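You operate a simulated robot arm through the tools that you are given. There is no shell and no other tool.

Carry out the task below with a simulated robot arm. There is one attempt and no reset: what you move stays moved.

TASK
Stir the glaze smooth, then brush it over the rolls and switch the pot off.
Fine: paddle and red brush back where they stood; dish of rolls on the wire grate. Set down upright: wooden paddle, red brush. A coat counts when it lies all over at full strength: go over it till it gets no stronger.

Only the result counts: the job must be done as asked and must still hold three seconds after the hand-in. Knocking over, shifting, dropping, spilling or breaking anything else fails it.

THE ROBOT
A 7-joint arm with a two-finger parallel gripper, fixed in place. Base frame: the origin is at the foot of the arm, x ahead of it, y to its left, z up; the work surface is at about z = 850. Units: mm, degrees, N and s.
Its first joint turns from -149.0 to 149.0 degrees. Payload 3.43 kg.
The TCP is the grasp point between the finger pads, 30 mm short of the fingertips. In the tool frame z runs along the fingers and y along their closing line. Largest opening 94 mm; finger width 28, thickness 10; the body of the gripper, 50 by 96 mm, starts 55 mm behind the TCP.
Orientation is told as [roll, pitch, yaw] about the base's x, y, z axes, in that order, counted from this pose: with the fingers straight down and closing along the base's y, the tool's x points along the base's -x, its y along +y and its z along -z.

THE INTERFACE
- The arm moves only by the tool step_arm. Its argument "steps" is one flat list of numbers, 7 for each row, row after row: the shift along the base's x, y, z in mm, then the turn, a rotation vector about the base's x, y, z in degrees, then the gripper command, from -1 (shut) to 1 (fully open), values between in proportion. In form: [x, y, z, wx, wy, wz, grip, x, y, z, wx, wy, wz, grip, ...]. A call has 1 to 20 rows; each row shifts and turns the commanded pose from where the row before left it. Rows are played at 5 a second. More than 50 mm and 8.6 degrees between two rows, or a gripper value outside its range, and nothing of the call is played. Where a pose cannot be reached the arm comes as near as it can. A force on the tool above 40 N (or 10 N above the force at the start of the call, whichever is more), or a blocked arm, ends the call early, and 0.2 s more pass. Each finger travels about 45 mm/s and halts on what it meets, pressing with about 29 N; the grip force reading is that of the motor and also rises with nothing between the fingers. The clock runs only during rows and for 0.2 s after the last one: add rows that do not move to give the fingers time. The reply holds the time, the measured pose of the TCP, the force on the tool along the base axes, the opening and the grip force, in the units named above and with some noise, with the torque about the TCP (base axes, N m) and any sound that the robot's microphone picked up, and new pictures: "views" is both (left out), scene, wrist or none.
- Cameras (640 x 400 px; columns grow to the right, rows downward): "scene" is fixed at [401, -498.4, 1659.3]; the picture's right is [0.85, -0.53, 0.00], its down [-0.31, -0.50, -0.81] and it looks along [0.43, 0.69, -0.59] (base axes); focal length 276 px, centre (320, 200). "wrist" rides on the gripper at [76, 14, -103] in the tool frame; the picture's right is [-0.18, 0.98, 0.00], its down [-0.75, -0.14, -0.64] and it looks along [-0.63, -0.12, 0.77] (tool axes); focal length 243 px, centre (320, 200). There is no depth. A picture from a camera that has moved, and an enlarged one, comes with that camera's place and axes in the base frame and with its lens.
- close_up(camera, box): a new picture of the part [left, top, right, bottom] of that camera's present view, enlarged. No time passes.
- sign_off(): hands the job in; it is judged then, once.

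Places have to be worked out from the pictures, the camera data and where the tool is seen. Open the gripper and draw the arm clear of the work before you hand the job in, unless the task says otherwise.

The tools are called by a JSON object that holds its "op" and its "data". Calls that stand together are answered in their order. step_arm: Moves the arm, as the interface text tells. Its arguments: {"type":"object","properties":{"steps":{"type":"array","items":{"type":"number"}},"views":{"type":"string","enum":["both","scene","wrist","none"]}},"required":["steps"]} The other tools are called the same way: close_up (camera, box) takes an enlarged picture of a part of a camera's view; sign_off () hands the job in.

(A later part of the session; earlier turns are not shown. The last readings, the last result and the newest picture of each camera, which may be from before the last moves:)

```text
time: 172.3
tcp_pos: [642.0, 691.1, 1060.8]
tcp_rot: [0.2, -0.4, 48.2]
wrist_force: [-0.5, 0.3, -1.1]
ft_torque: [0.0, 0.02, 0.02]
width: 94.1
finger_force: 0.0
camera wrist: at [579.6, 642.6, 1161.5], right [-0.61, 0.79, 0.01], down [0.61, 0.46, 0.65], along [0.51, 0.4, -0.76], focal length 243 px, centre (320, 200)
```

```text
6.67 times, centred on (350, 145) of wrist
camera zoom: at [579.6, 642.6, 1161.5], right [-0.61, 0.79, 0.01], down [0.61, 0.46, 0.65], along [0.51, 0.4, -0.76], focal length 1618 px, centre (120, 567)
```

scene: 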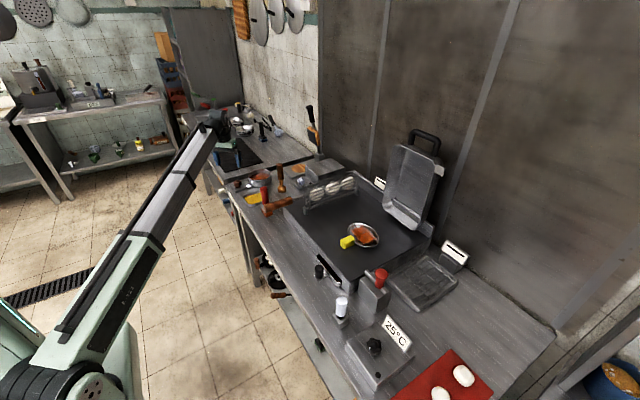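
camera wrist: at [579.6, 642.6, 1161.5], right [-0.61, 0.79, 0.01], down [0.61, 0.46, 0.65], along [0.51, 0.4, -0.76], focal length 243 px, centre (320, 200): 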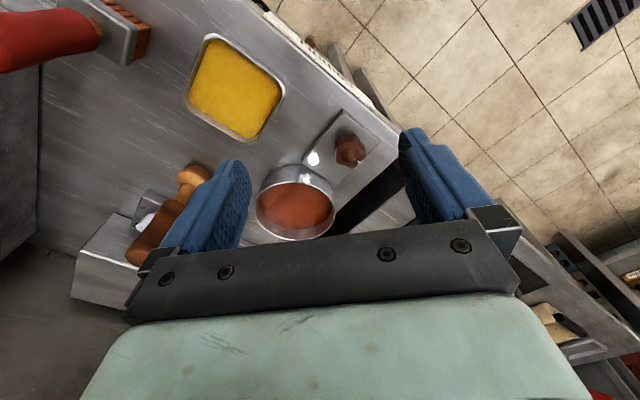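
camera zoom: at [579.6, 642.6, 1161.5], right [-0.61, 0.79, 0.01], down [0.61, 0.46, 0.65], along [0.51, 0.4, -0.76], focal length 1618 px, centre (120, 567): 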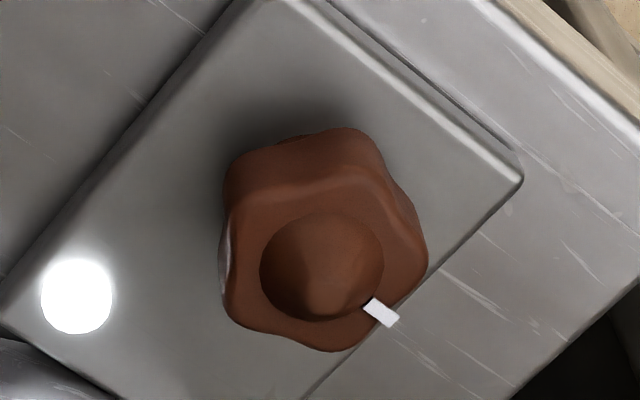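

All "off" knobs point about toward −x, while the pot knob points to +y, so off should be about 90° counter-clockwise. I position above the knob (675, 766) with yaw 3°, tilt 30° and a 61 mm opening.

{"op": "step_arm", "data": {"steps": [3.3, 7.5, -6, 0, 0, -7.5, 0.3, 3.3, 7.5, -6, 0, 0, -7.5, 0.3, 3.3, 7.5, -6, 0, 0, -7.5, 0.3, 3.3, 7.5, -6, 0, 0, -7.5, 0.3, 3.3, 7.5, -6, 0, 0, -7.5, 0.3, 3.3, 7.5, -6, 0, 0, -7.5, 0.3, 3.3, 7.5, -6, 0.39, -7.49, 0, 0.3, 3.3, 7.5, -6, 0.39, -7.49, 0, 0.3, 3.3, 7.5, -6, 0.39, -7.49, 0, 0.3, 3.3, 7.5, -6, 0.39, -7.49, 0, 0.3, 0, 0, 0, 0, 0, 0, 0.3]}}

{"op": "close_up", "data": {"camera": "wrist", "box": [220, 20, 420, 200]}}

{"op": "close_up", "data": {"camera": "scene", "box": [215, 140, 285, 200]}}

```text
time: 174.7
tcp_pos: [676.7, 766.1, 1001.8]
tcp_rot: [0.3, -30.6, 3.0]
wrist_force: [-1.0, 0.0, 1.0]
ft_torque: [-0.03, 0.0, 0.01]
width: 61.1
finger_force: 0.1
camera wrist: at [558.1, 773.7, 1049.2], right [0.1, 0.99, 0.1], down [0.33, -0.13, 0.94], along [0.94, -0.07, -0.34], focal length 243 px, centre (320, 200)
```

scene: 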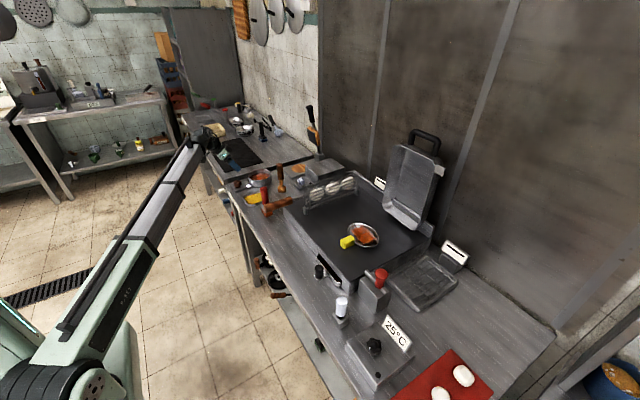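
wrist: 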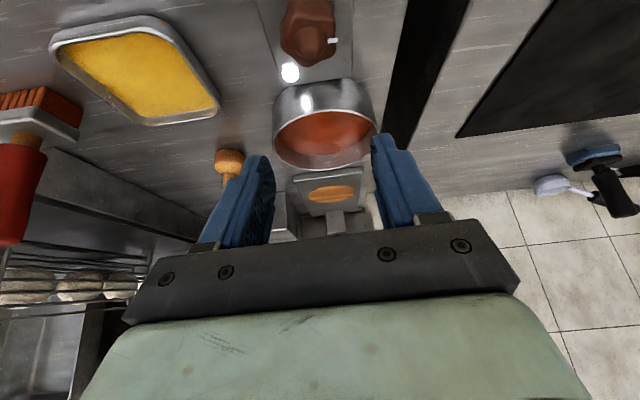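

```text
2.22 times, centred on (320, 110) of wrist
camera zoom: at [558.1, 773.7, 1049.2], right [0.1, 0.99, 0.1], down [0.33, -0.13, 0.94], along [0.94, -0.07, -0.34], focal length 539 px, centre (320, 400)
```

zoom: 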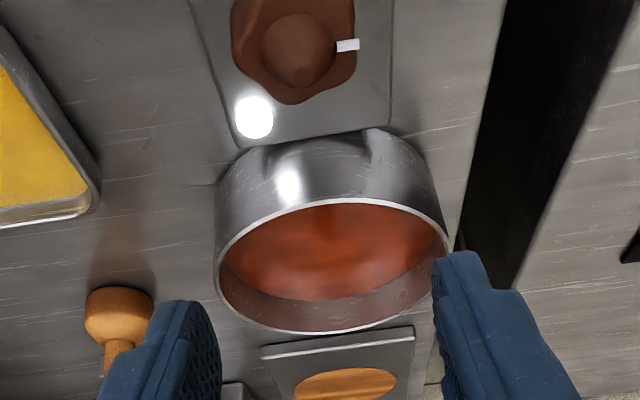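

```text
6.67 times, centred on (250, 170) of scene
camera zoom: at [401.0, -498.4, 1659.3], right [0.85, -0.53, 0.0], down [-0.31, -0.5, -0.81], along [0.43, 0.69, -0.59], focal length 1841 px, centre (787, 400)
```

zoom: 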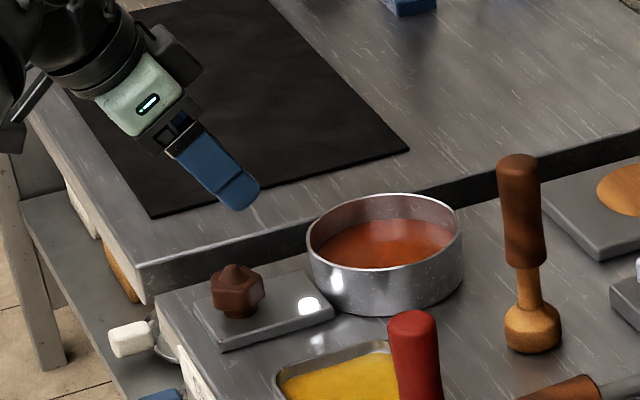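

The knob reads about (674.5, 768). I adjust by 2 mm and go straight down to TCP z ≈ 900, where the fingers straddle the knob body.

{"op": "step_arm", "data": {"steps": [-2, 2, -30, 0, 0, 0, 0.3, 0, 0, -30, 0, 0, 0, 0.3, 0, 0, -25, 0, 0, 0, 0.3, 0, 0, -10, 0, 0, 0, 0.3, 0, 0, -6, 0, 0, 0, 0.3, 0, 0, 0, 0, 0, 0, 0.3]}}

{"op": "close_up", "data": {"camera": "wrist", "box": [220, 60, 420, 240]}}

{"op": "close_up", "data": {"camera": "scene", "box": [215, 150, 275, 200]}}

```text
time: 176.1
tcp_pos: [674.8, 767.7, 900.1]
tcp_rot: [0.2, -30.5, 3.1]
wrist_force: [-0.3, -0.3, 0.2]
ft_torque: [-0.01, -0.04, -0.03]
width: 60.9
finger_force: 0.1
camera wrist: at [555.3, 776.2, 948.5], right [0.1, 0.99, 0.1], down [0.33, -0.13, 0.94], along [0.94, -0.07, -0.34], focal length 243 px, centre (320, 200)
```

scene: 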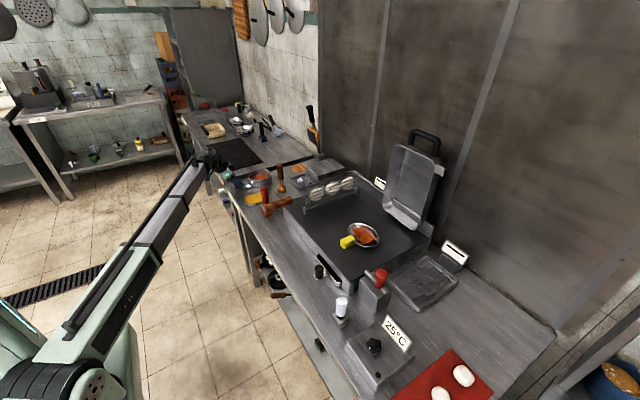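
wrist: 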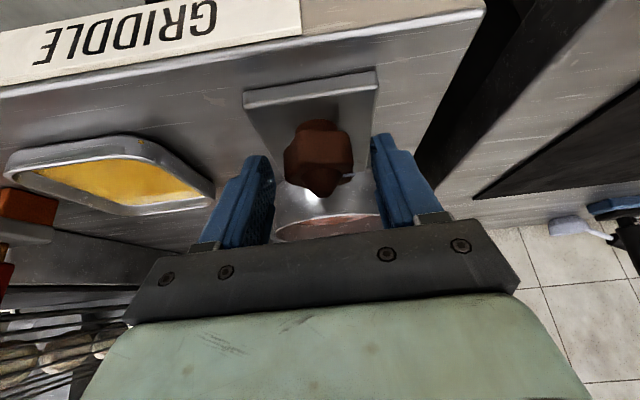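

```text
2.22 times, centred on (320, 150) of wrist
camera zoom: at [555.3, 776.2, 948.5], right [0.1, 0.99, 0.1], down [0.33, -0.13, 0.94], along [0.94, -0.07, -0.34], focal length 539 px, centre (320, 311)
```

zoom: 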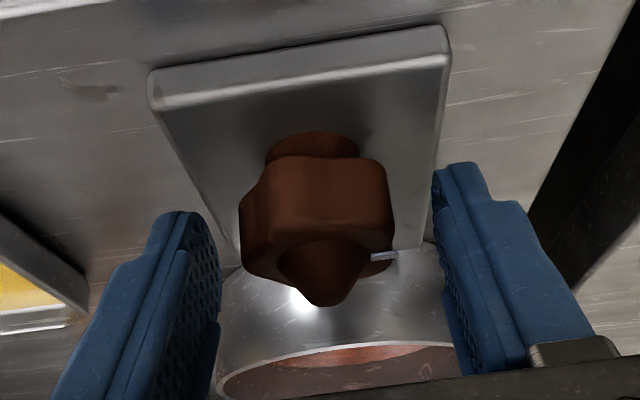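

```text
8.00 times, centred on (245, 175) of scene
camera zoom: at [401.0, -498.4, 1659.3], right [0.85, -0.53, 0.0], down [-0.31, -0.5, -0.81], along [0.43, 0.69, -0.59], focal length 2209 px, centre (920, 400)
```

zoom: 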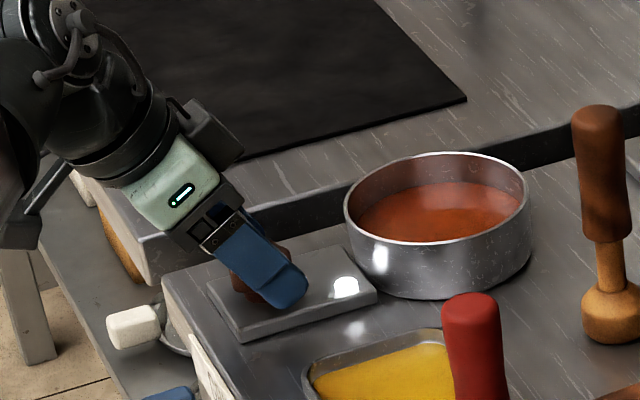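

The fingers straddle the knob, but the pads sit a little too far outward and high. I shift 7 mm back and 2 mm down, then close on the knob.

{"op": "step_arm", "data": {"steps": [-7, 0, -2, 0, 0, 0, 0.3, 0, 0, 0, 0, 0, 0, 0, 0, 0, 0, 0, 0, 0, -0.3, 0, 0, 0, 0, 0, 0, -1, 0, 0, 0, 0, 0, 0, -1, 0, 0, 0, 0, 0, 0, -1]}}

{"op": "close_up", "data": {"camera": "wrist", "box": [220, 60, 420, 240]}}

```text
time: 177.5
tcp_pos: [666.8, 769.5, 897.6]
tcp_rot: [0.1, -30.5, 3.1]
wrist_force: [-1.5, 1.7, 0.6]
ft_torque: [-0.14, -0.25, -0.01]
width: 38.2
finger_force: 44.9
camera wrist: at [548.3, 776.5, 946.4], right [0.1, 0.99, 0.1], down [0.33, -0.13, 0.94], along [0.94, -0.07, -0.34], focal length 243 px, centre (320, 200)
```

scene: 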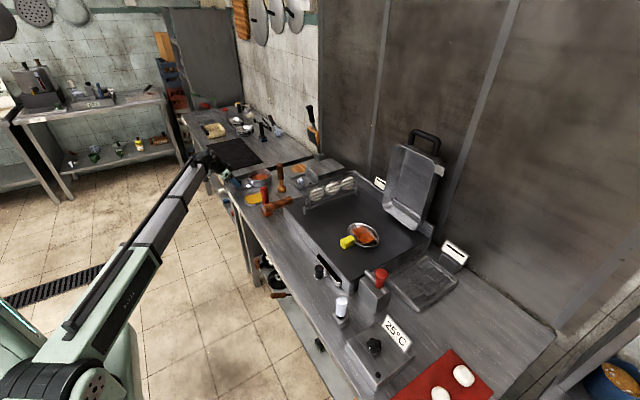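
wrist: 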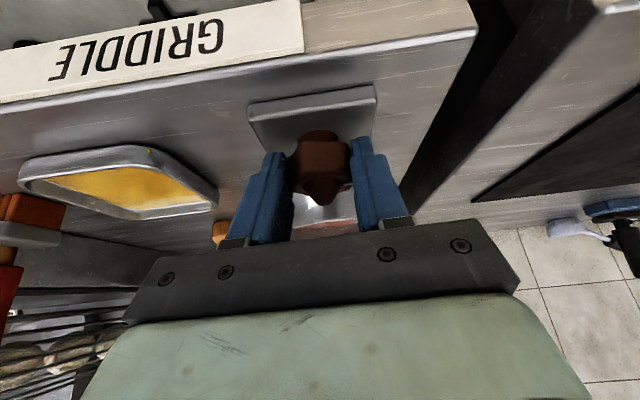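

```text
2.22 times, centred on (320, 150) of wrist
camera zoom: at [548.3, 776.5, 946.4], right [0.1, 0.99, 0.1], down [0.33, -0.13, 0.94], along [0.94, -0.07, -0.34], focal length 539 px, centre (320, 311)
```

zoom: 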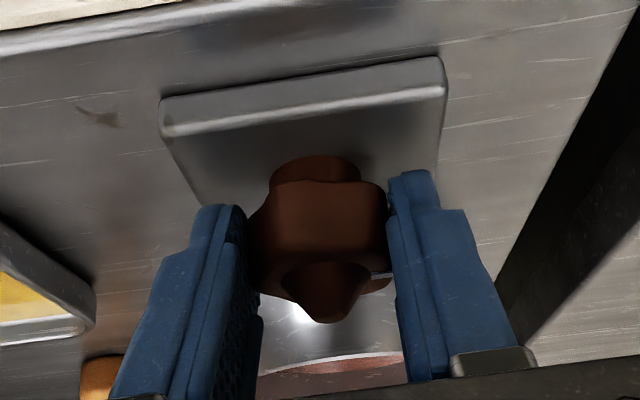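

The knob is gripped (width 38). I turn it counter-clockwise about its vertical axis, 45° first, and watch the lamp and the torque.

{"op": "step_arm", "data": {"steps": [-0.07, -0.99, 0, 0, 0, 7.5, -1, 0.06, -0.99, 0, 0, 0, 7.5, -1, 0.19, -0.97, 0, 0, 0, 7.5, -1, 0.32, -0.94, 0, 0, 0, 7.5, -1, 0.44, -0.89, 0, 0, 0, 7.5, -1, 0.55, -0.82, 0, 0, 0, 7.5, -1, 0, 0, 0, 0, 0, 0, -1]}}

{"op": "close_up", "data": {"camera": "wrist", "box": [220, 60, 420, 240]}}

{"op": "close_up", "data": {"camera": "scene", "box": [215, 150, 275, 200]}}

```text
time: 179.1
tcp_pos: [672.0, 760.2, 898.6]
tcp_rot: [-0.2, -30.5, 48.1]
wrist_force: [28.9, -16.4, -8.4]
ft_torque: [0.1, 0.3, -0.38]
width: 38.3
finger_force: 45.3
camera wrist: at [581.5, 682.2, 946.3], right [-0.63, 0.77, 0.09], down [0.32, 0.15, 0.94], along [0.71, 0.61, -0.34], focal length 243 px, centre (320, 200)
```

scene: 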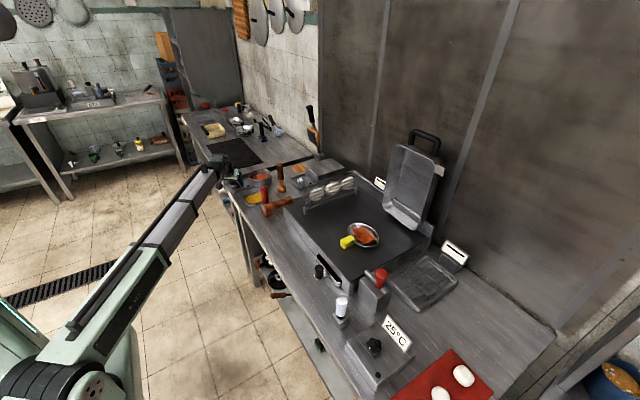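
wrist: 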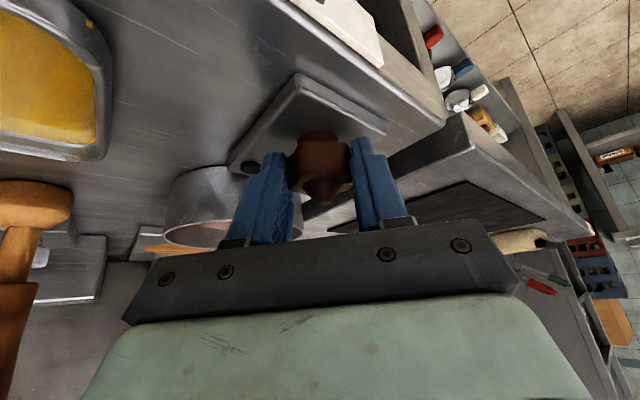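

```text
2.22 times, centred on (320, 150) of wrist
camera zoom: at [581.5, 682.2, 946.3], right [-0.63, 0.77, 0.09], down [0.32, 0.15, 0.94], along [0.71, 0.61, -0.34], focal length 539 px, centre (320, 311)
```

zoom: 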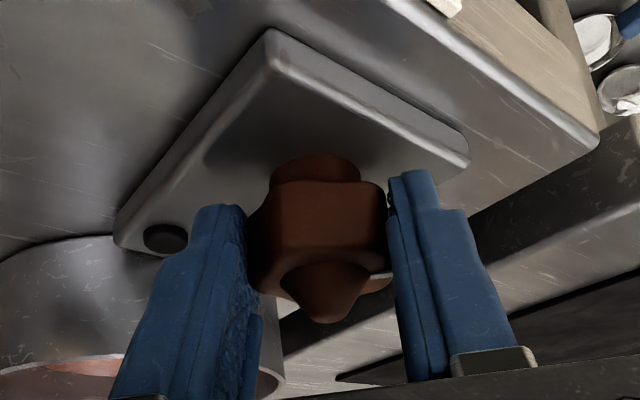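

```text
8.00 times, centred on (245, 175) of scene
camera zoom: at [401.0, -498.4, 1659.3], right [0.85, -0.53, 0.0], down [-0.31, -0.5, -0.81], along [0.43, 0.69, -0.59], focal length 2209 px, centre (920, 400)
```

zoom: 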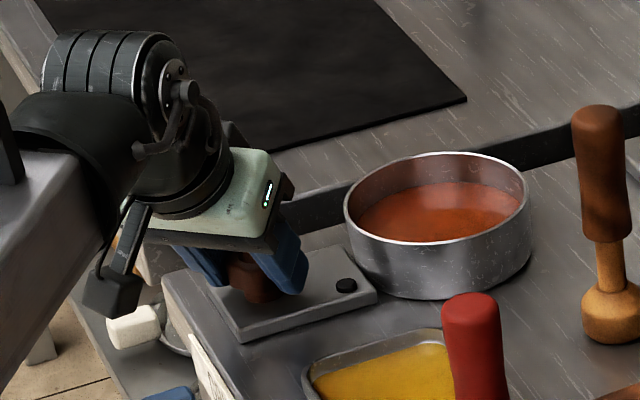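

The lamp went dark, so counter-clockwise is right. I ease the sideways force by correcting the pivot and turn on by another 37° so the knob sits fully at off.

{"op": "step_arm", "data": {"steps": [1.0, -1.5, 0, 0, 0, 0, -1, 0.87, -1.0, 0, 0, 0, 7.5, -1, 0.98, -0.87, 0, 0, 0, 7.5, -1, 1.09, -0.73, 0, 0, 0, 7.5, -1, 1.18, -0.58, 0, 0, 0, 7.5, -1, 1.25, -0.43, 0, 0, 0, 7.5, -1, 0, 0, 0, 0, 0, 0, -1]}}

{"op": "close_up", "data": {"camera": "wrist", "box": [220, 60, 420, 240]}}

{"op": "close_up", "data": {"camera": "scene", "box": [215, 150, 275, 200]}}

```text
time: 180.7
tcp_pos: [678.6, 757.4, 897.7]
tcp_rot: [-0.2, -30.4, 85.7]
wrist_force: [40.3, 0.0, -6.8]
ft_torque: [-0.69, 0.19, -0.42]
width: 38.1
finger_force: 45.1
camera wrist: at [654.8, 641.4, 946.7], right [-0.97, 0.23, 0.09], down [0.16, 0.31, 0.94], along [0.19, 0.92, -0.34], focal length 243 px, centre (320, 200)
```

scene: 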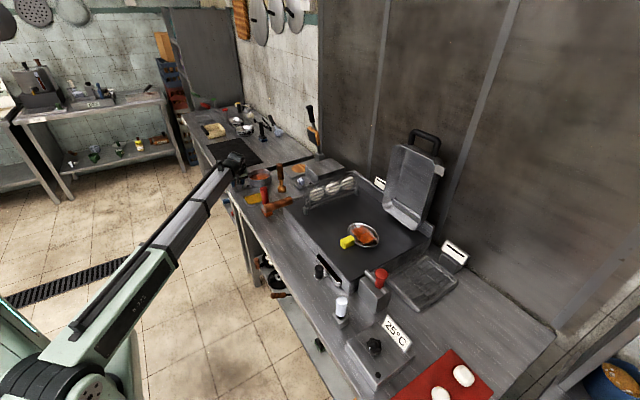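
wrist: 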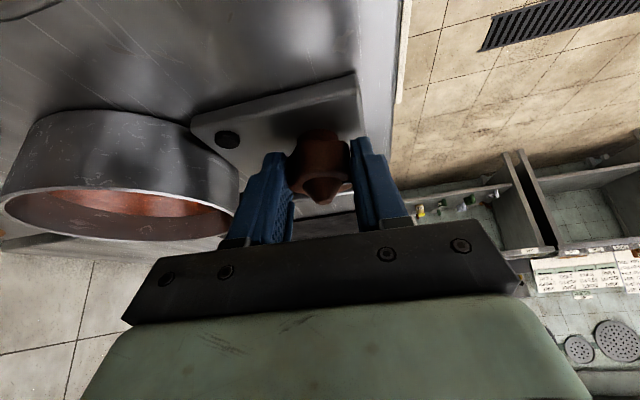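

```text
2.22 times, centred on (320, 150) of wrist
camera zoom: at [654.8, 641.4, 946.7], right [-0.97, 0.23, 0.09], down [0.16, 0.31, 0.94], along [0.19, 0.92, -0.34], focal length 539 px, centre (320, 311)
```

zoom: 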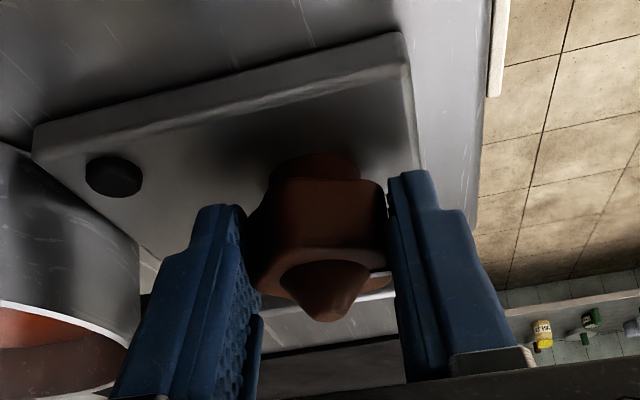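

```text
8.00 times, centred on (245, 175) of scene
camera zoom: at [401.0, -498.4, 1659.3], right [0.85, -0.53, 0.0], down [-0.31, -0.5, -0.81], along [0.43, 0.69, -0.59], focal length 2209 px, centre (920, 400)
```

zoom: 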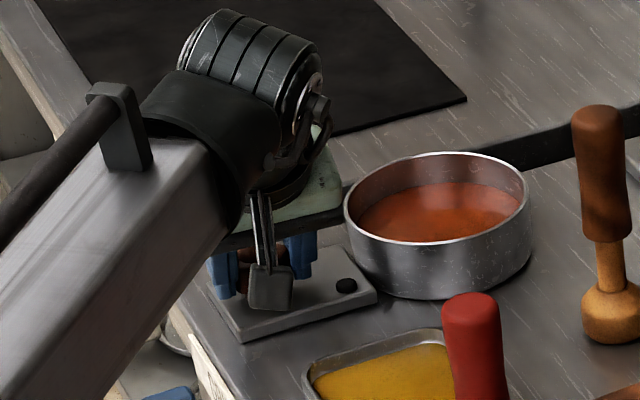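

The lamp stays dark. I relieve the side force, open to 61 mm, and rise.

{"op": "step_arm", "data": {"steps": [2, 0, 0, 0, 0, 0, -1, 0, 0, 0, 0, 0, 0, -0.1, 0, 0, 0, 0, 0, 0, 0.2, 0, 0, 0, 0, 0, 0, 0.25, 0, 0, 0, 0, 0, 0, 0.25, 0, 0, 20, 0, 0, 0, 0.25, 0, 0, 40, 0, 0, 0, 0.25, 0, 0, 40, 0, 0, 0, 0.25, 0, 0, 40, 0, 0, 0, 0.25, 0, 0, 0, 0, 0, 0, 0.25]}}

{"op": "close_up", "data": {"camera": "scene", "box": [215, 150, 275, 200]}}

{"op": "close_up", "data": {"camera": "wrist", "box": [180, 0, 400, 160]}}

```text
time: 182.9
tcp_pos: [677.2, 757.9, 1042.6]
tcp_rot: [0.2, -30.6, 85.6]
wrist_force: [0.5, 0.7, -0.6]
ft_torque: [0.0, -0.01, -0.02]
width: 58.7
finger_force: 0.1
camera wrist: at [653.9, 640.5, 1089.7], right [-0.97, 0.23, 0.1], down [0.17, 0.31, 0.94], along [0.19, 0.92, -0.34], focal length 243 px, centre (320, 200)
```

scene: 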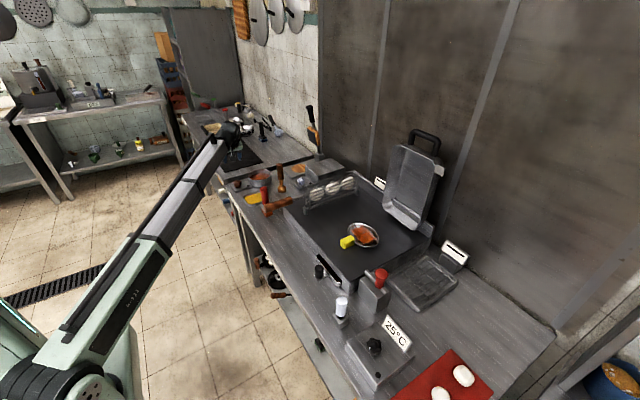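
wrist: 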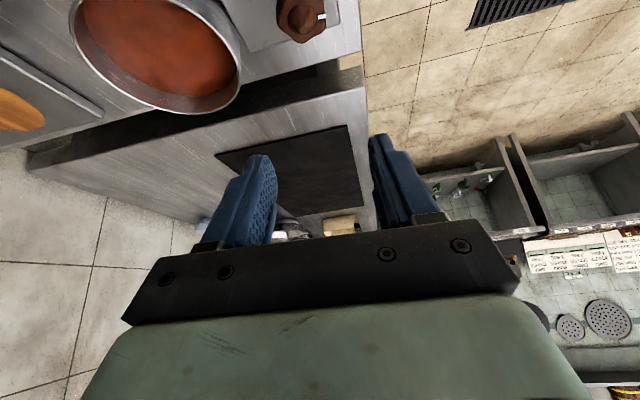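

```text
8.00 times, centred on (245, 175) of scene
camera zoom: at [401.0, -498.4, 1659.3], right [0.85, -0.53, 0.0], down [-0.31, -0.5, -0.81], along [0.43, 0.69, -0.59], focal length 2209 px, centre (920, 400)
```

zoom: 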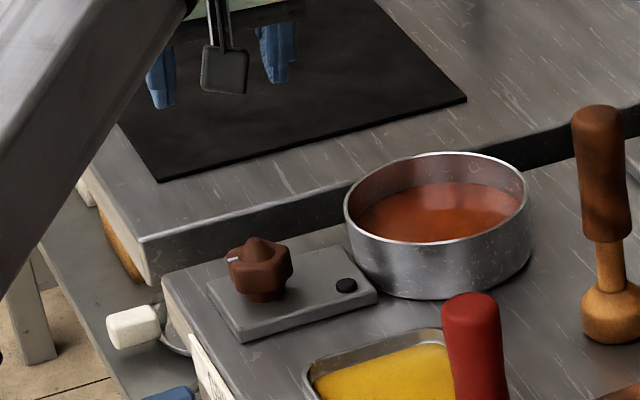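

```text
2.50 times, centred on (290, 80) of wrist
camera zoom: at [653.9, 640.5, 1089.7], right [-0.97, 0.23, 0.1], down [0.17, 0.31, 0.94], along [0.19, 0.92, -0.34], focal length 606 px, centre (395, 500)
```

zoom: 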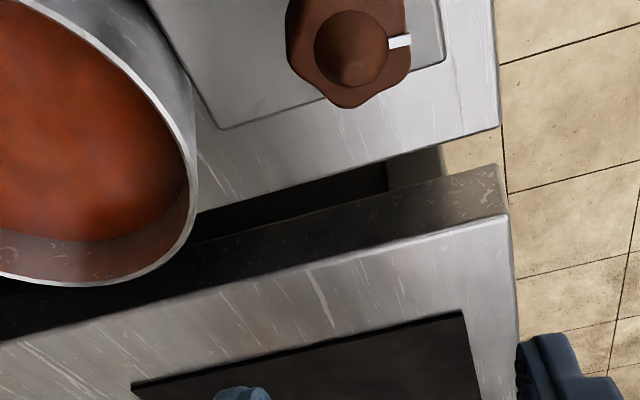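

The knob points to −x like the other "off" knobs and the lamp is dark. Now the dish: I return with the tool down over the griddle to measure handle, grate and lever from above.

{"op": "step_arm", "data": {"steps": [0, 0, 20, -7.48, 0.52, 0, 0.5, 0, 0, 20, -7.48, 0.52, 0, 1, 0, 0, 20, -7.48, 0.52, 0, 1, 0, 0, 20, -7.48, 0.52, 0, 1, 18, -45, 0, 0, 0, -8, 1, 18, -45, 0, 0, 0, -8, 1, 18, -45, 0, 0, 0, -8, 1, 18, -45, 0, 0, 0, -8, 1, 18, -45, 0, 0, 0, -8, 1, 18, -45, 0, 0, 0, -8, 1, 18, -45, 0, 0, 0, -8, 1, 18, -45, 0, 0, 0, -8, 1, 18, -45, 0, 0, 0, -8, 1, 18, -45, 0, 0, 0, -8, 1, -5, -41, 0, 0, 0, -5.5, 1, -5, -41, 0, 0, 0, 0, 1, -5, -41, 0, 0, 0, 0, 1, -5, -41, 0, 0, 0, 0, 1, -5, -41, 0, 0, 0, 0, 1, -5, -41, 0, 0, 0, 0, 1]}}

{"op": "close_up", "data": {"camera": "wrist", "box": [220, 60, 400, 220]}}

```text
time: 187.1
tcp_pos: [827.0, 61.3, 1117.6]
tcp_rot: [0.0, -0.5, 0.2]
wrist_force: [0.4, 0.4, 0.5]
ft_torque: [-0.03, 0.0, 0.01]
width: 94.1
finger_force: 0.0
camera wrist: at [749.1, 74.5, 1217.5], right [0.18, 0.98, 0.0], down [0.75, -0.14, 0.65], along [0.64, -0.12, -0.76], focal length 243 px, centre (320, 200)
```

scene: 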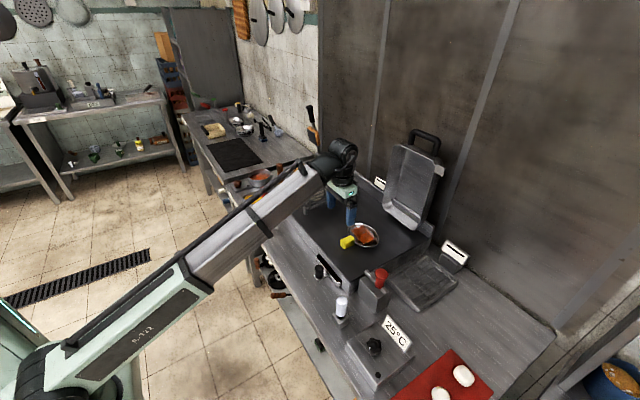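
wrist: 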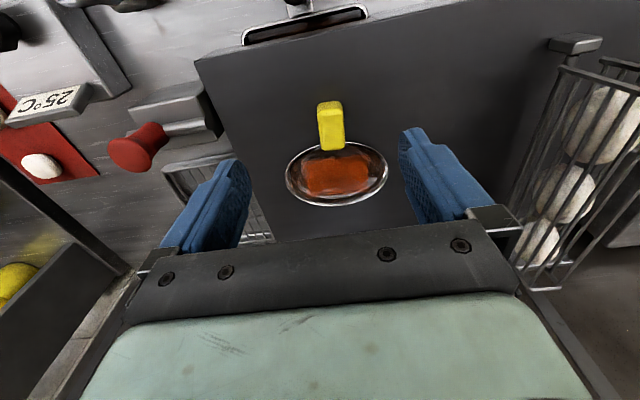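

```text
2.50 times, centred on (310, 140) of wrist
camera zoom: at [749.1, 74.5, 1217.5], right [0.18, 0.98, 0.0], down [0.75, -0.14, 0.65], along [0.64, -0.12, -0.76], focal length 606 px, centre (345, 350)
```

zoom: 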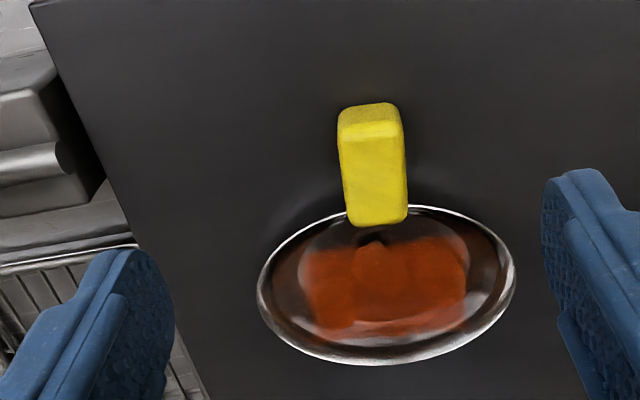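

From above, the handle centre is about (869, 65) with a yaw of about −3°, the dish centre is (940, 62), and the lever knob is at about (833, −134, up to z 1010). I come down over the handle with the tool vertical.

{"op": "step_arm", "data": {"steps": [14, 1.2, 0, 0, 0, -1, 1, 14, 1.2, 0, 0, 0, -1, 1, 14, 1.2, 0, 0, 0, -1, 1, 0, 0, -40, 0, 0, 0, 1, 0, 0, -40, 0, 0, 0, 1, 0, 0, -35, 0, 0, 0, 1, 0, 0, 0, 0, 0, 0, 1]}}

{"op": "close_up", "data": {"camera": "wrist", "box": [220, 60, 420, 230]}}

{"op": "close_up", "data": {"camera": "scene", "box": [320, 200, 400, 260]}}

```text
time: 188.7
tcp_pos: [867.5, 65.5, 1002.1]
tcp_rot: [0.1, -0.5, -2.9]
wrist_force: [-0.3, 0.2, 0.6]
ft_torque: [0.0, 0.0, -0.02]
width: 94.0
finger_force: 0.0
camera wrist: at [789.4, 83.5, 1103.0], right [0.23, 0.97, 0.0], down [0.74, -0.18, 0.65], along [0.63, -0.15, -0.76], focal length 243 px, centre (320, 200)
```

scene: 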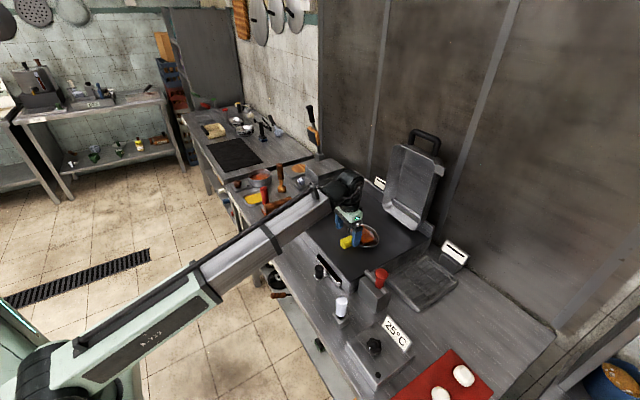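
wrist: 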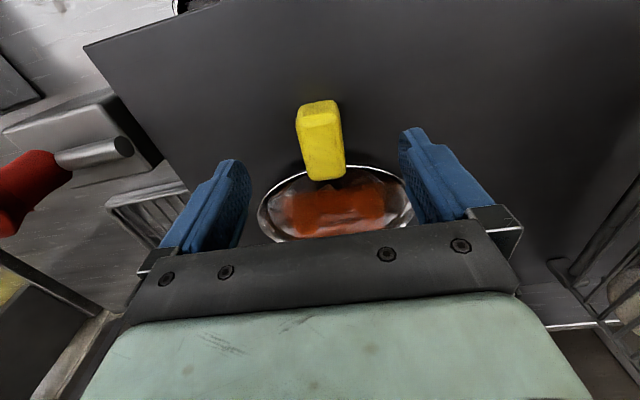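

```text
2.35 times, centred on (320, 145) of wrist
camera zoom: at [789.4, 83.5, 1103.0], right [0.23, 0.97, 0.0], down [0.74, -0.18, 0.65], along [0.63, -0.15, -0.76], focal length 571 px, centre (320, 329)
```

zoom: 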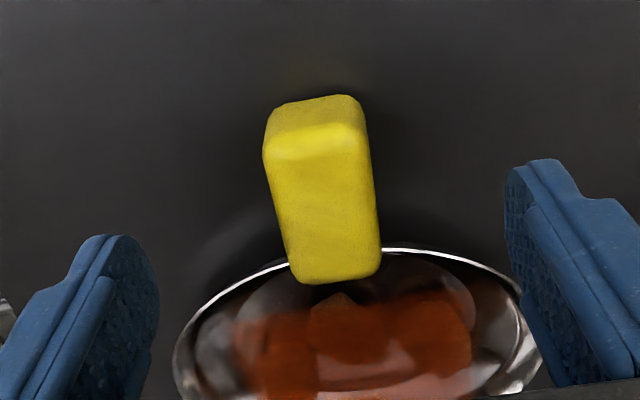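

```text
6.67 times, centred on (360, 230) of scene
camera zoom: at [401.0, -498.4, 1659.3], right [0.85, -0.53, 0.0], down [-0.31, -0.5, -0.81], along [0.43, 0.69, -0.59], focal length 1841 px, centre (53, 0)
```

zoom: 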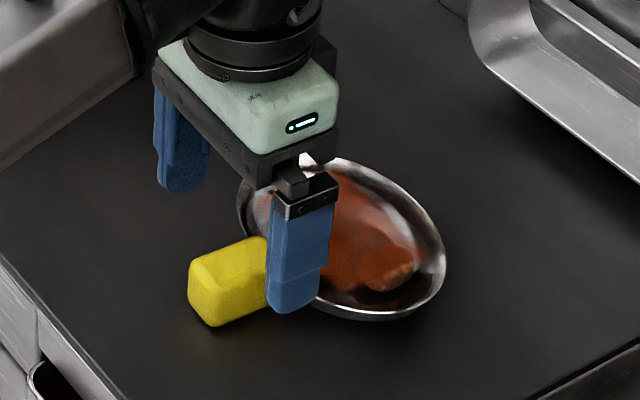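

The handle is centred below the tool. I go down to TCP z ≈ 957 (tips about 6 mm above the griddle) and close.

{"op": "step_arm", "data": {"steps": [0, 0, -25, 0, 0, -2, 1, 0, 0, -12, 0, 0, 0, 1, 0, 0, -8, 0, 0, 0, 1, 0, 0, 0, 0, 0, 0, 1]}}

{"op": "close_up", "data": {"camera": "scene", "box": [330, 205, 390, 255]}}

```text
time: 189.7
tcp_pos: [866.5, 65.2, 956.9]
tcp_rot: [-0.1, -0.6, -4.9]
wrist_force: [0.5, 0.0, 0.4]
ft_torque: [0.02, 0.0, -0.01]
width: 94.2
finger_force: 0.0
camera wrist: at [791.1, 86.2, 1058.2], right [0.27, 0.96, 0.0], down [0.73, -0.2, 0.65], along [0.63, -0.17, -0.76], focal length 243 px, centre (320, 200)
```

scene: 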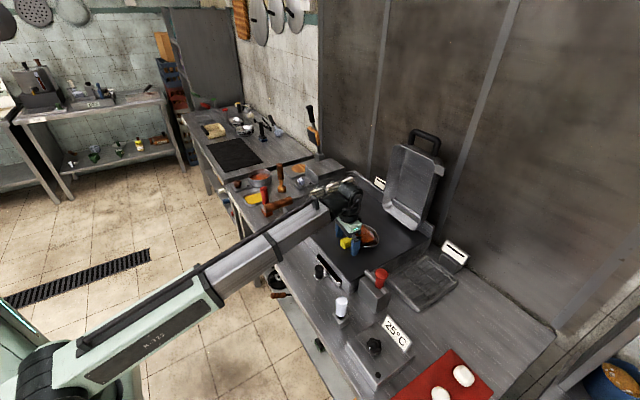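
wrist: 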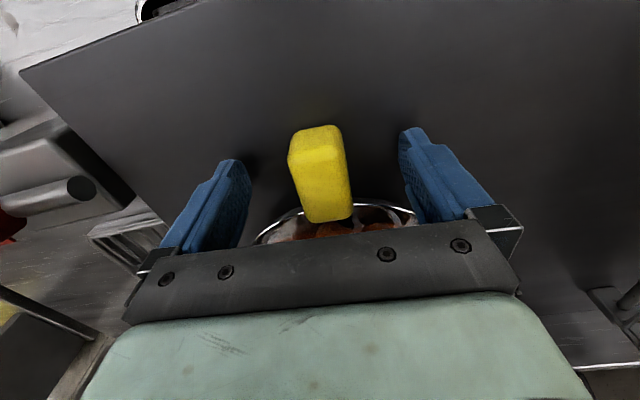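

```text
8.00 times, centred on (360, 230) of scene
camera zoom: at [401.0, -498.4, 1659.3], right [0.85, -0.53, 0.0], down [-0.31, -0.5, -0.81], along [0.43, 0.69, -0.59], focal length 2209 px, centre (0, -40)
```

zoom: 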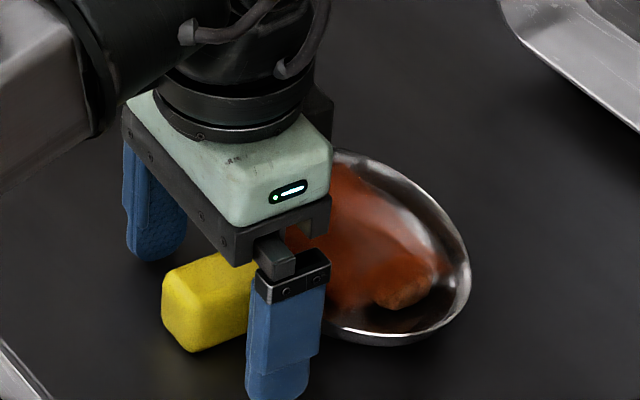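

Good: no contact, and the handle sits between the fingers. I close on it.

{"op": "step_arm", "data": {"steps": [0, 0, 0, 0, 0, 0, 0, 0, 0, 0, 0, 0, 0, -0.3, 0, 0, 0, 0, 0, 0, -1, 0, 0, 0, 0, 0, 0, -1, 0, 0, 0, 0, 0, 0, -1, 0, 0, 0, 0, 0, 0, -1], "views": "wrist"}}

```text
time: 191.1
tcp_pos: [867.7, 64.8, 956.8]
tcp_rot: [0.1, -0.5, -5.0]
wrist_force: [0.2, 0.6, 0.8]
ft_torque: [0.03, -0.04, 0.03]
width: 34.1
finger_force: 28.9
camera wrist: at [791.1, 86.2, 1058.3], right [0.27, 0.96, 0.0], down [0.73, -0.2, 0.65], along [0.63, -0.17, -0.76], focal length 243 px, centre (320, 200)
```

wrist: 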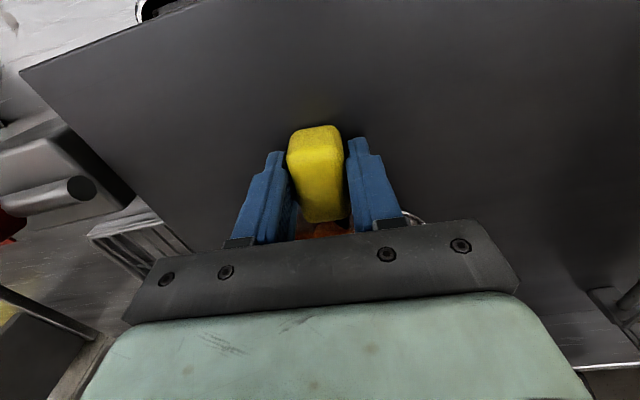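

Gripped (width 34). I lift 12 mm slowly and check that the dish stays level.

{"op": "step_arm", "data": {"steps": [0, 0, 3, 0, 0, 0, -1, 0, 0, 4, 0, 0, 0, -1, 0, 0, 5, 0, 0, 0, -1, 0, 0, 0, 0, 0, 0, -1]}}

{"op": "close_up", "data": {"camera": "scene", "box": [330, 205, 390, 255]}}

```text
time: 192.1
tcp_pos: [868.5, 66.4, 971.5]
tcp_rot: [0.0, -0.4, -4.9]
wrist_force: [-0.9, 0.3, -1.5]
ft_torque: [0.02, 0.09, 0.01]
width: 34.0
finger_force: 29.8
camera wrist: at [792.8, 86.3, 1071.0], right [0.27, 0.96, 0.0], down [0.73, -0.2, 0.65], along [0.63, -0.17, -0.76], focal length 243 px, centre (320, 200)
```

scene: 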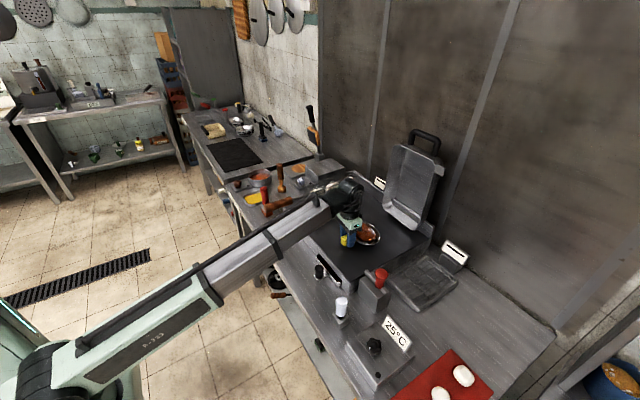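
wrist: 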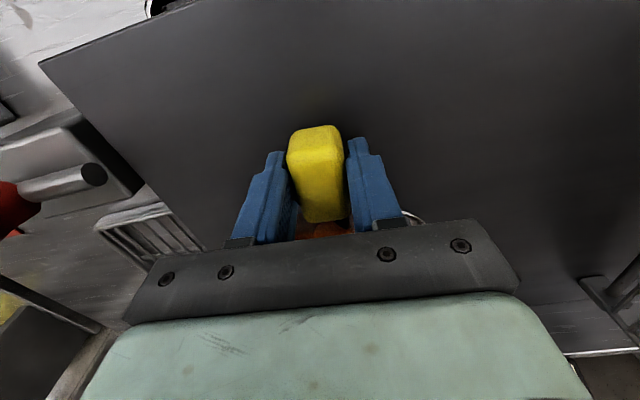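

```text
8.00 times, centred on (360, 230) of scene
camera zoom: at [401.0, -498.4, 1659.3], right [0.85, -0.53, 0.0], down [-0.31, -0.5, -0.81], along [0.43, 0.69, -0.59], focal length 2209 px, centre (0, -40)
```

zoom: 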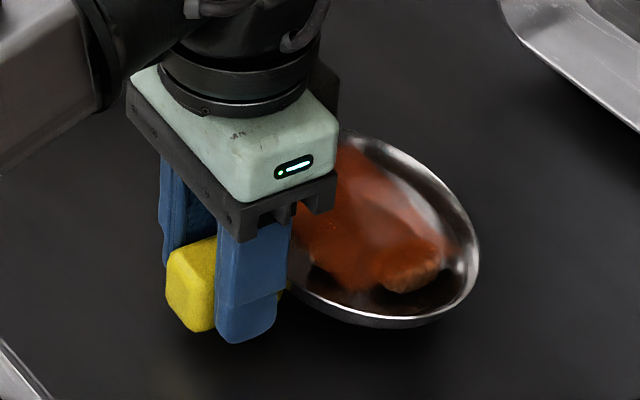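

The dish is level and light (about 2 N). I raise it to TCP z ≈ 1030, then move it over the grate, turning it 28° so that hand and camera stay clear of the lever knob.

{"op": "step_arm", "data": {"steps": [0, 0, 20, 0, 0, 0, -1, 0, 0, 20, 0, 0, 0, -1, 0, 0, 21, 0, 0, 0, -1, 12.2, -37.5, 0, 0, 0, 4, -1, 12.2, -37.5, 0, 0, 0, 4, -1, 12.2, -37.5, 0, 0, 0, 4, -1, 12.2, -37.5, 0, 0, 0, 4, -1, 12.2, -37.5, 0, 0, 0, 4, -1, 12.2, -37.5, 0, 0, 0, 4, -1, 12.2, -37.5, 0, 0, 0, 4, -1, 0, 0, 0, 0, 0, 0, -1]}}

{"op": "close_up", "data": {"camera": "scene", "box": [360, 210, 500, 320]}}

```text
time: 194.5
tcp_pos: [952.7, -196.4, 1031.8]
tcp_rot: [0.0, -0.4, 23.2]
wrist_force: [-0.3, 0.2, -2.1]
ft_torque: [-0.01, 0.09, 0.0]
width: 33.9
finger_force: 29.0
camera wrist: at [875.8, -215.0, 1132.1], right [-0.22, 0.98, 0.0], down [0.74, 0.16, 0.65], along [0.63, 0.14, -0.76], focal length 243 px, centre (320, 200)
```

scene: 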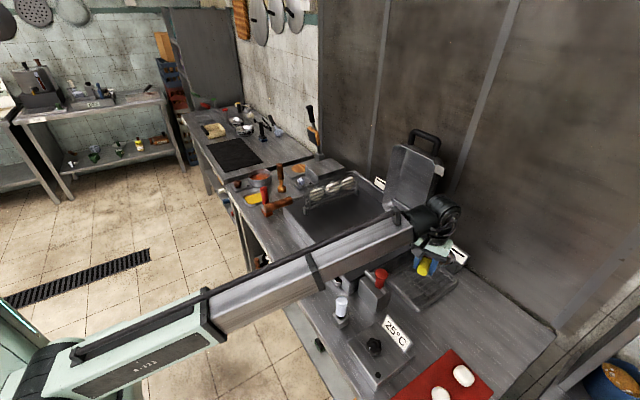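
wrist: 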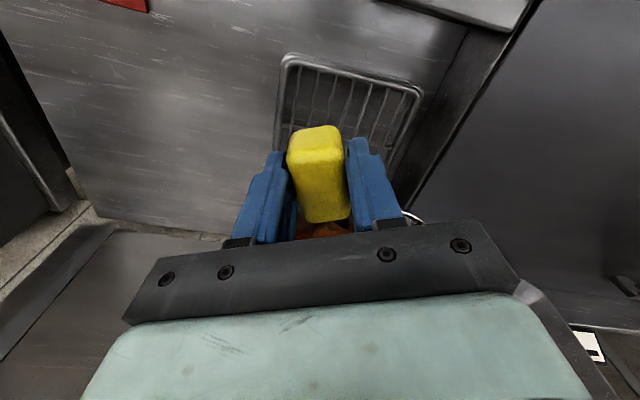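

```text
3.64 times, centred on (430, 265) of scene
camera zoom: at [401.0, -498.4, 1659.3], right [0.85, -0.53, 0.0], down [-0.31, -0.5, -0.81], along [0.43, 0.69, -0.59], focal length 1004 px, centre (-80, -36)
```

zoom: 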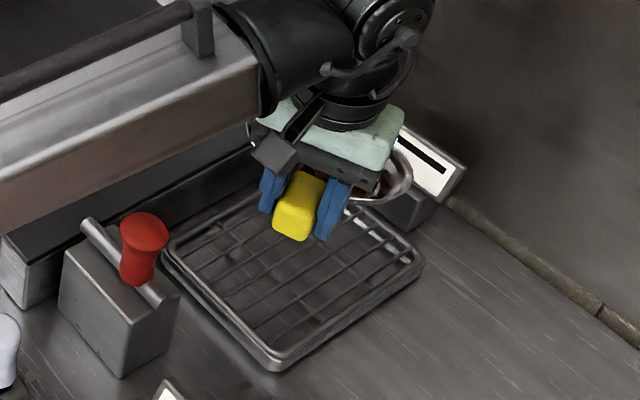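

The dish hangs over the grate: the grate measures x 926–1121, y −237 to −95, and the dish centre should be near (1018, −167). The forearm stays about 50 mm above the lever knob, so I lower.

{"op": "step_arm", "data": {"steps": [0, 0, -30, 0, 0, 0, -1, 0, 0, -30, 0, 0, 0, -1, 0, 0, -25, 0, 0, 0, -1, 0, 0, -12, 0, 0, 0, -1, 0, 0, 0, 0, 0, 0, -1]}}

{"op": "close_up", "data": {"camera": "scene", "box": [360, 210, 500, 320]}}

```text
time: 195.7
tcp_pos: [954.8, -198.1, 934.4]
tcp_rot: [0.0, -0.4, 23.2]
wrist_force: [-0.3, 0.1, -1.5]
ft_torque: [-0.07, 0.11, 0.01]
width: 34.1
finger_force: 28.3
camera wrist: at [877.6, -215.0, 1033.5], right [-0.22, 0.98, 0.0], down [0.74, 0.16, 0.65], along [0.63, 0.14, -0.76], focal length 243 px, centre (320, 200)
```

scene: 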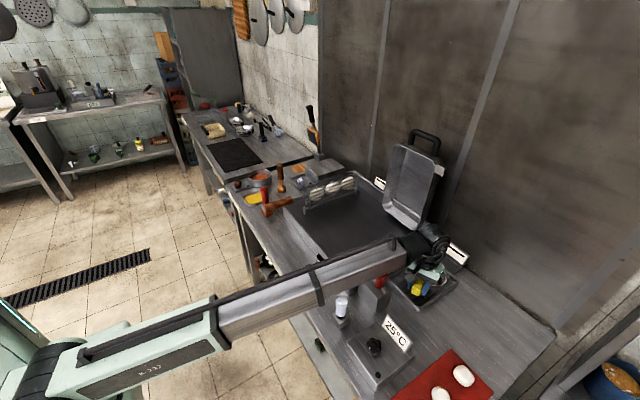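
wrist: 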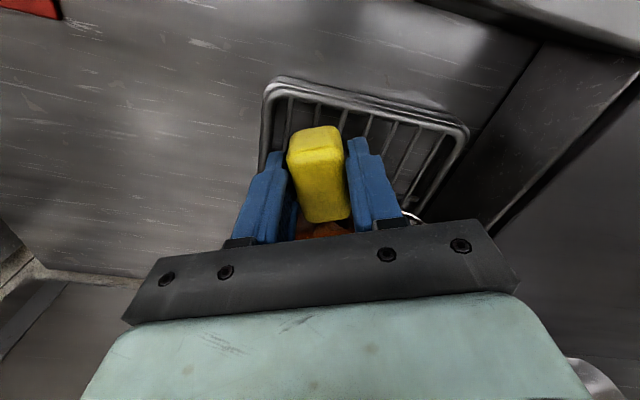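

```text
3.64 times, centred on (430, 265) of scene
camera zoom: at [401.0, -498.4, 1659.3], right [0.85, -0.53, 0.0], down [-0.31, -0.5, -0.81], along [0.43, 0.69, -0.59], focal length 1004 px, centre (-80, -36)
```

zoom: 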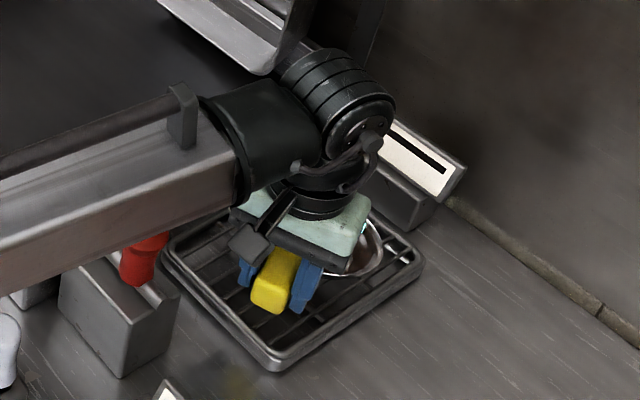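

The forearm bottom is about z 1100, well above the lever knob. I continue down in small steps, watching for contact with the grate.

{"op": "step_arm", "data": {"steps": [0, 0, -8, 0, 0, 0, -1, 0, 0, -6, 0, 0, 0, -1, 0, 0, -4, 0, 0, 0, -1, 0, 0, -3, 0, 0, 0, -1, 0, 0, 0, 0, 0, 0, -1], "views": "none"}}

{"op": "close_up", "data": {"camera": "scene", "box": [390, 240, 470, 310]}}

```text
time: 196.9
tcp_pos: [955.1, -196.9, 912.4]
tcp_rot: [0.1, -0.5, 23.1]
wrist_force: [-0.3, -0.3, -1.3]
ft_torque: [-0.03, 0.05, -0.02]
width: 33.8
finger_force: 28.8
```

```text
5.71 times, centred on (430, 275) of scene
camera zoom: at [401.0, -498.4, 1659.3], right [0.85, -0.53, 0.0], down [-0.31, -0.5, -0.81], along [0.43, 0.69, -0.59], focal length 1578 px, centre (-309, -229)
```

zoom: 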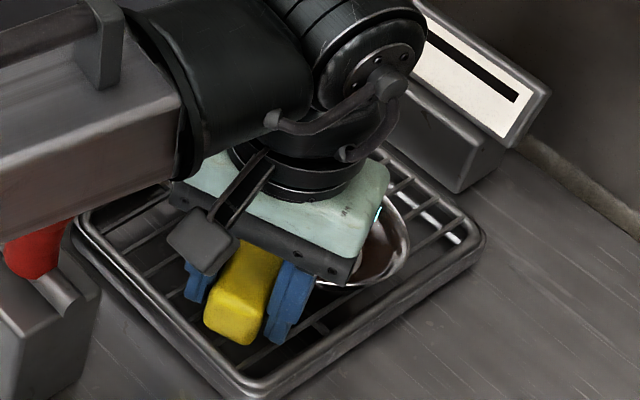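

No contact yet, so I continue in 2 mm steps.

{"op": "step_arm", "data": {"steps": [0, 0, -2, 0, 0, 0, -1, 0, 0, -2, 0, 0, 0, -1, 0, 0, 0, 0, 0, 0, -1], "views": "none"}}

```text
time: 197.7
tcp_pos: [955.2, -197.6, 911.7]
tcp_rot: [-0.1, -0.6, 23.1]
wrist_force: [-4.4, 0.0, 23.3]
ft_torque: [0.11, -0.18, 0.01]
width: 34.2
finger_force: 28.9
```

The dish is on the grate (about 25 N). I ease off 1.5 mm, then open the fingers slowly.

{"op": "step_arm", "data": {"steps": [0, 0, 1.5, 0, 0, 0, -1, 0, 0, 0, 0, 0, 0, -1, 0, 0, 0, 0, 0, 0, -0.2, 0, 0, 0, 0, 0, 0, 0.1, 0, 0, 0, 0, 0, 0, 0.4, 0, 0, 0, 0, 0, 0, 0.4, 0, 0, 0, 0, 0, 0, 0.4]}}

{"op": "close_up", "data": {"camera": "scene", "box": [390, 240, 470, 310]}}

{"op": "close_up", "data": {"camera": "wrist", "box": [220, 60, 480, 240]}}

```text
time: 199.3
tcp_pos: [953.9, -197.4, 909.7]
tcp_rot: [0.0, -0.4, 23.2]
wrist_force: [-1.0, 0.1, -0.1]
ft_torque: [0.01, -0.01, -0.02]
width: 65.5
finger_force: 0.1
camera wrist: at [877.7, -214.9, 1011.4], right [-0.22, 0.98, 0.0], down [0.74, 0.16, 0.65], along [0.63, 0.14, -0.76], focal length 243 px, centre (320, 200)
```

scene: 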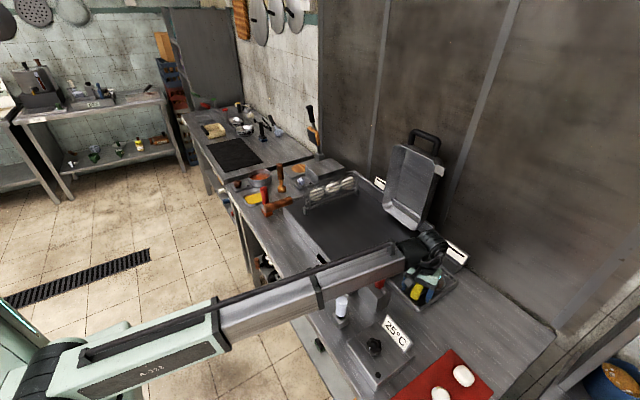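
wrist: 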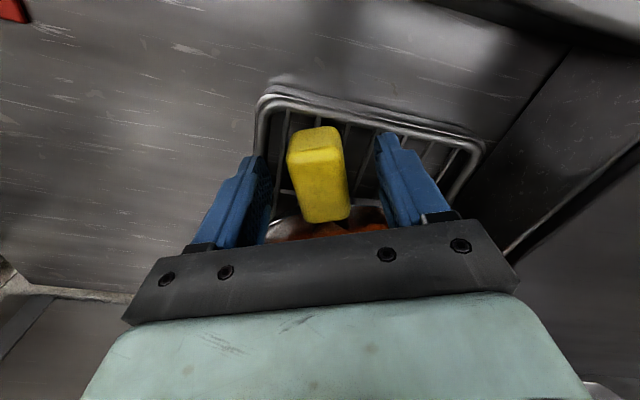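

```text
5.71 times, centred on (430, 275) of scene
camera zoom: at [401.0, -498.4, 1659.3], right [0.85, -0.53, 0.0], down [-0.31, -0.5, -0.81], along [0.43, 0.69, -0.59], focal length 1578 px, centre (-309, -229)
```

zoom: 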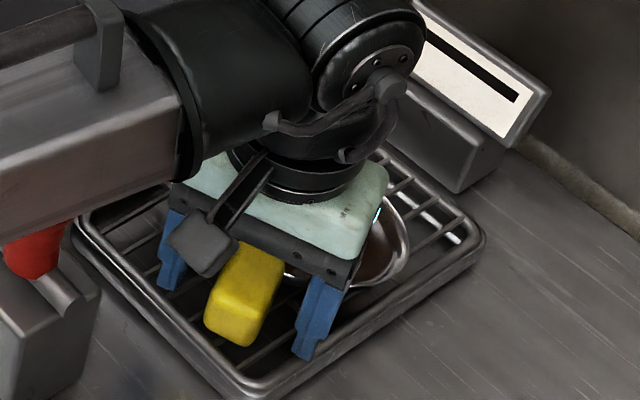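

```text
2.22 times, centred on (350, 150) of wrist
camera zoom: at [877.7, -214.9, 1011.4], right [-0.22, 0.98, 0.0], down [0.74, 0.16, 0.65], along [0.63, 0.14, -0.76], focal length 539 px, centre (253, 311)
```

zoom: 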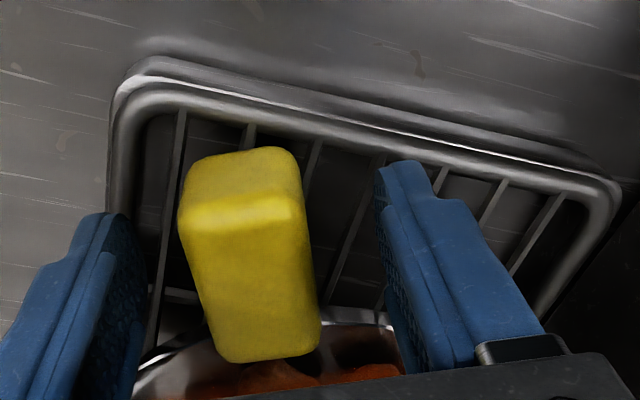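

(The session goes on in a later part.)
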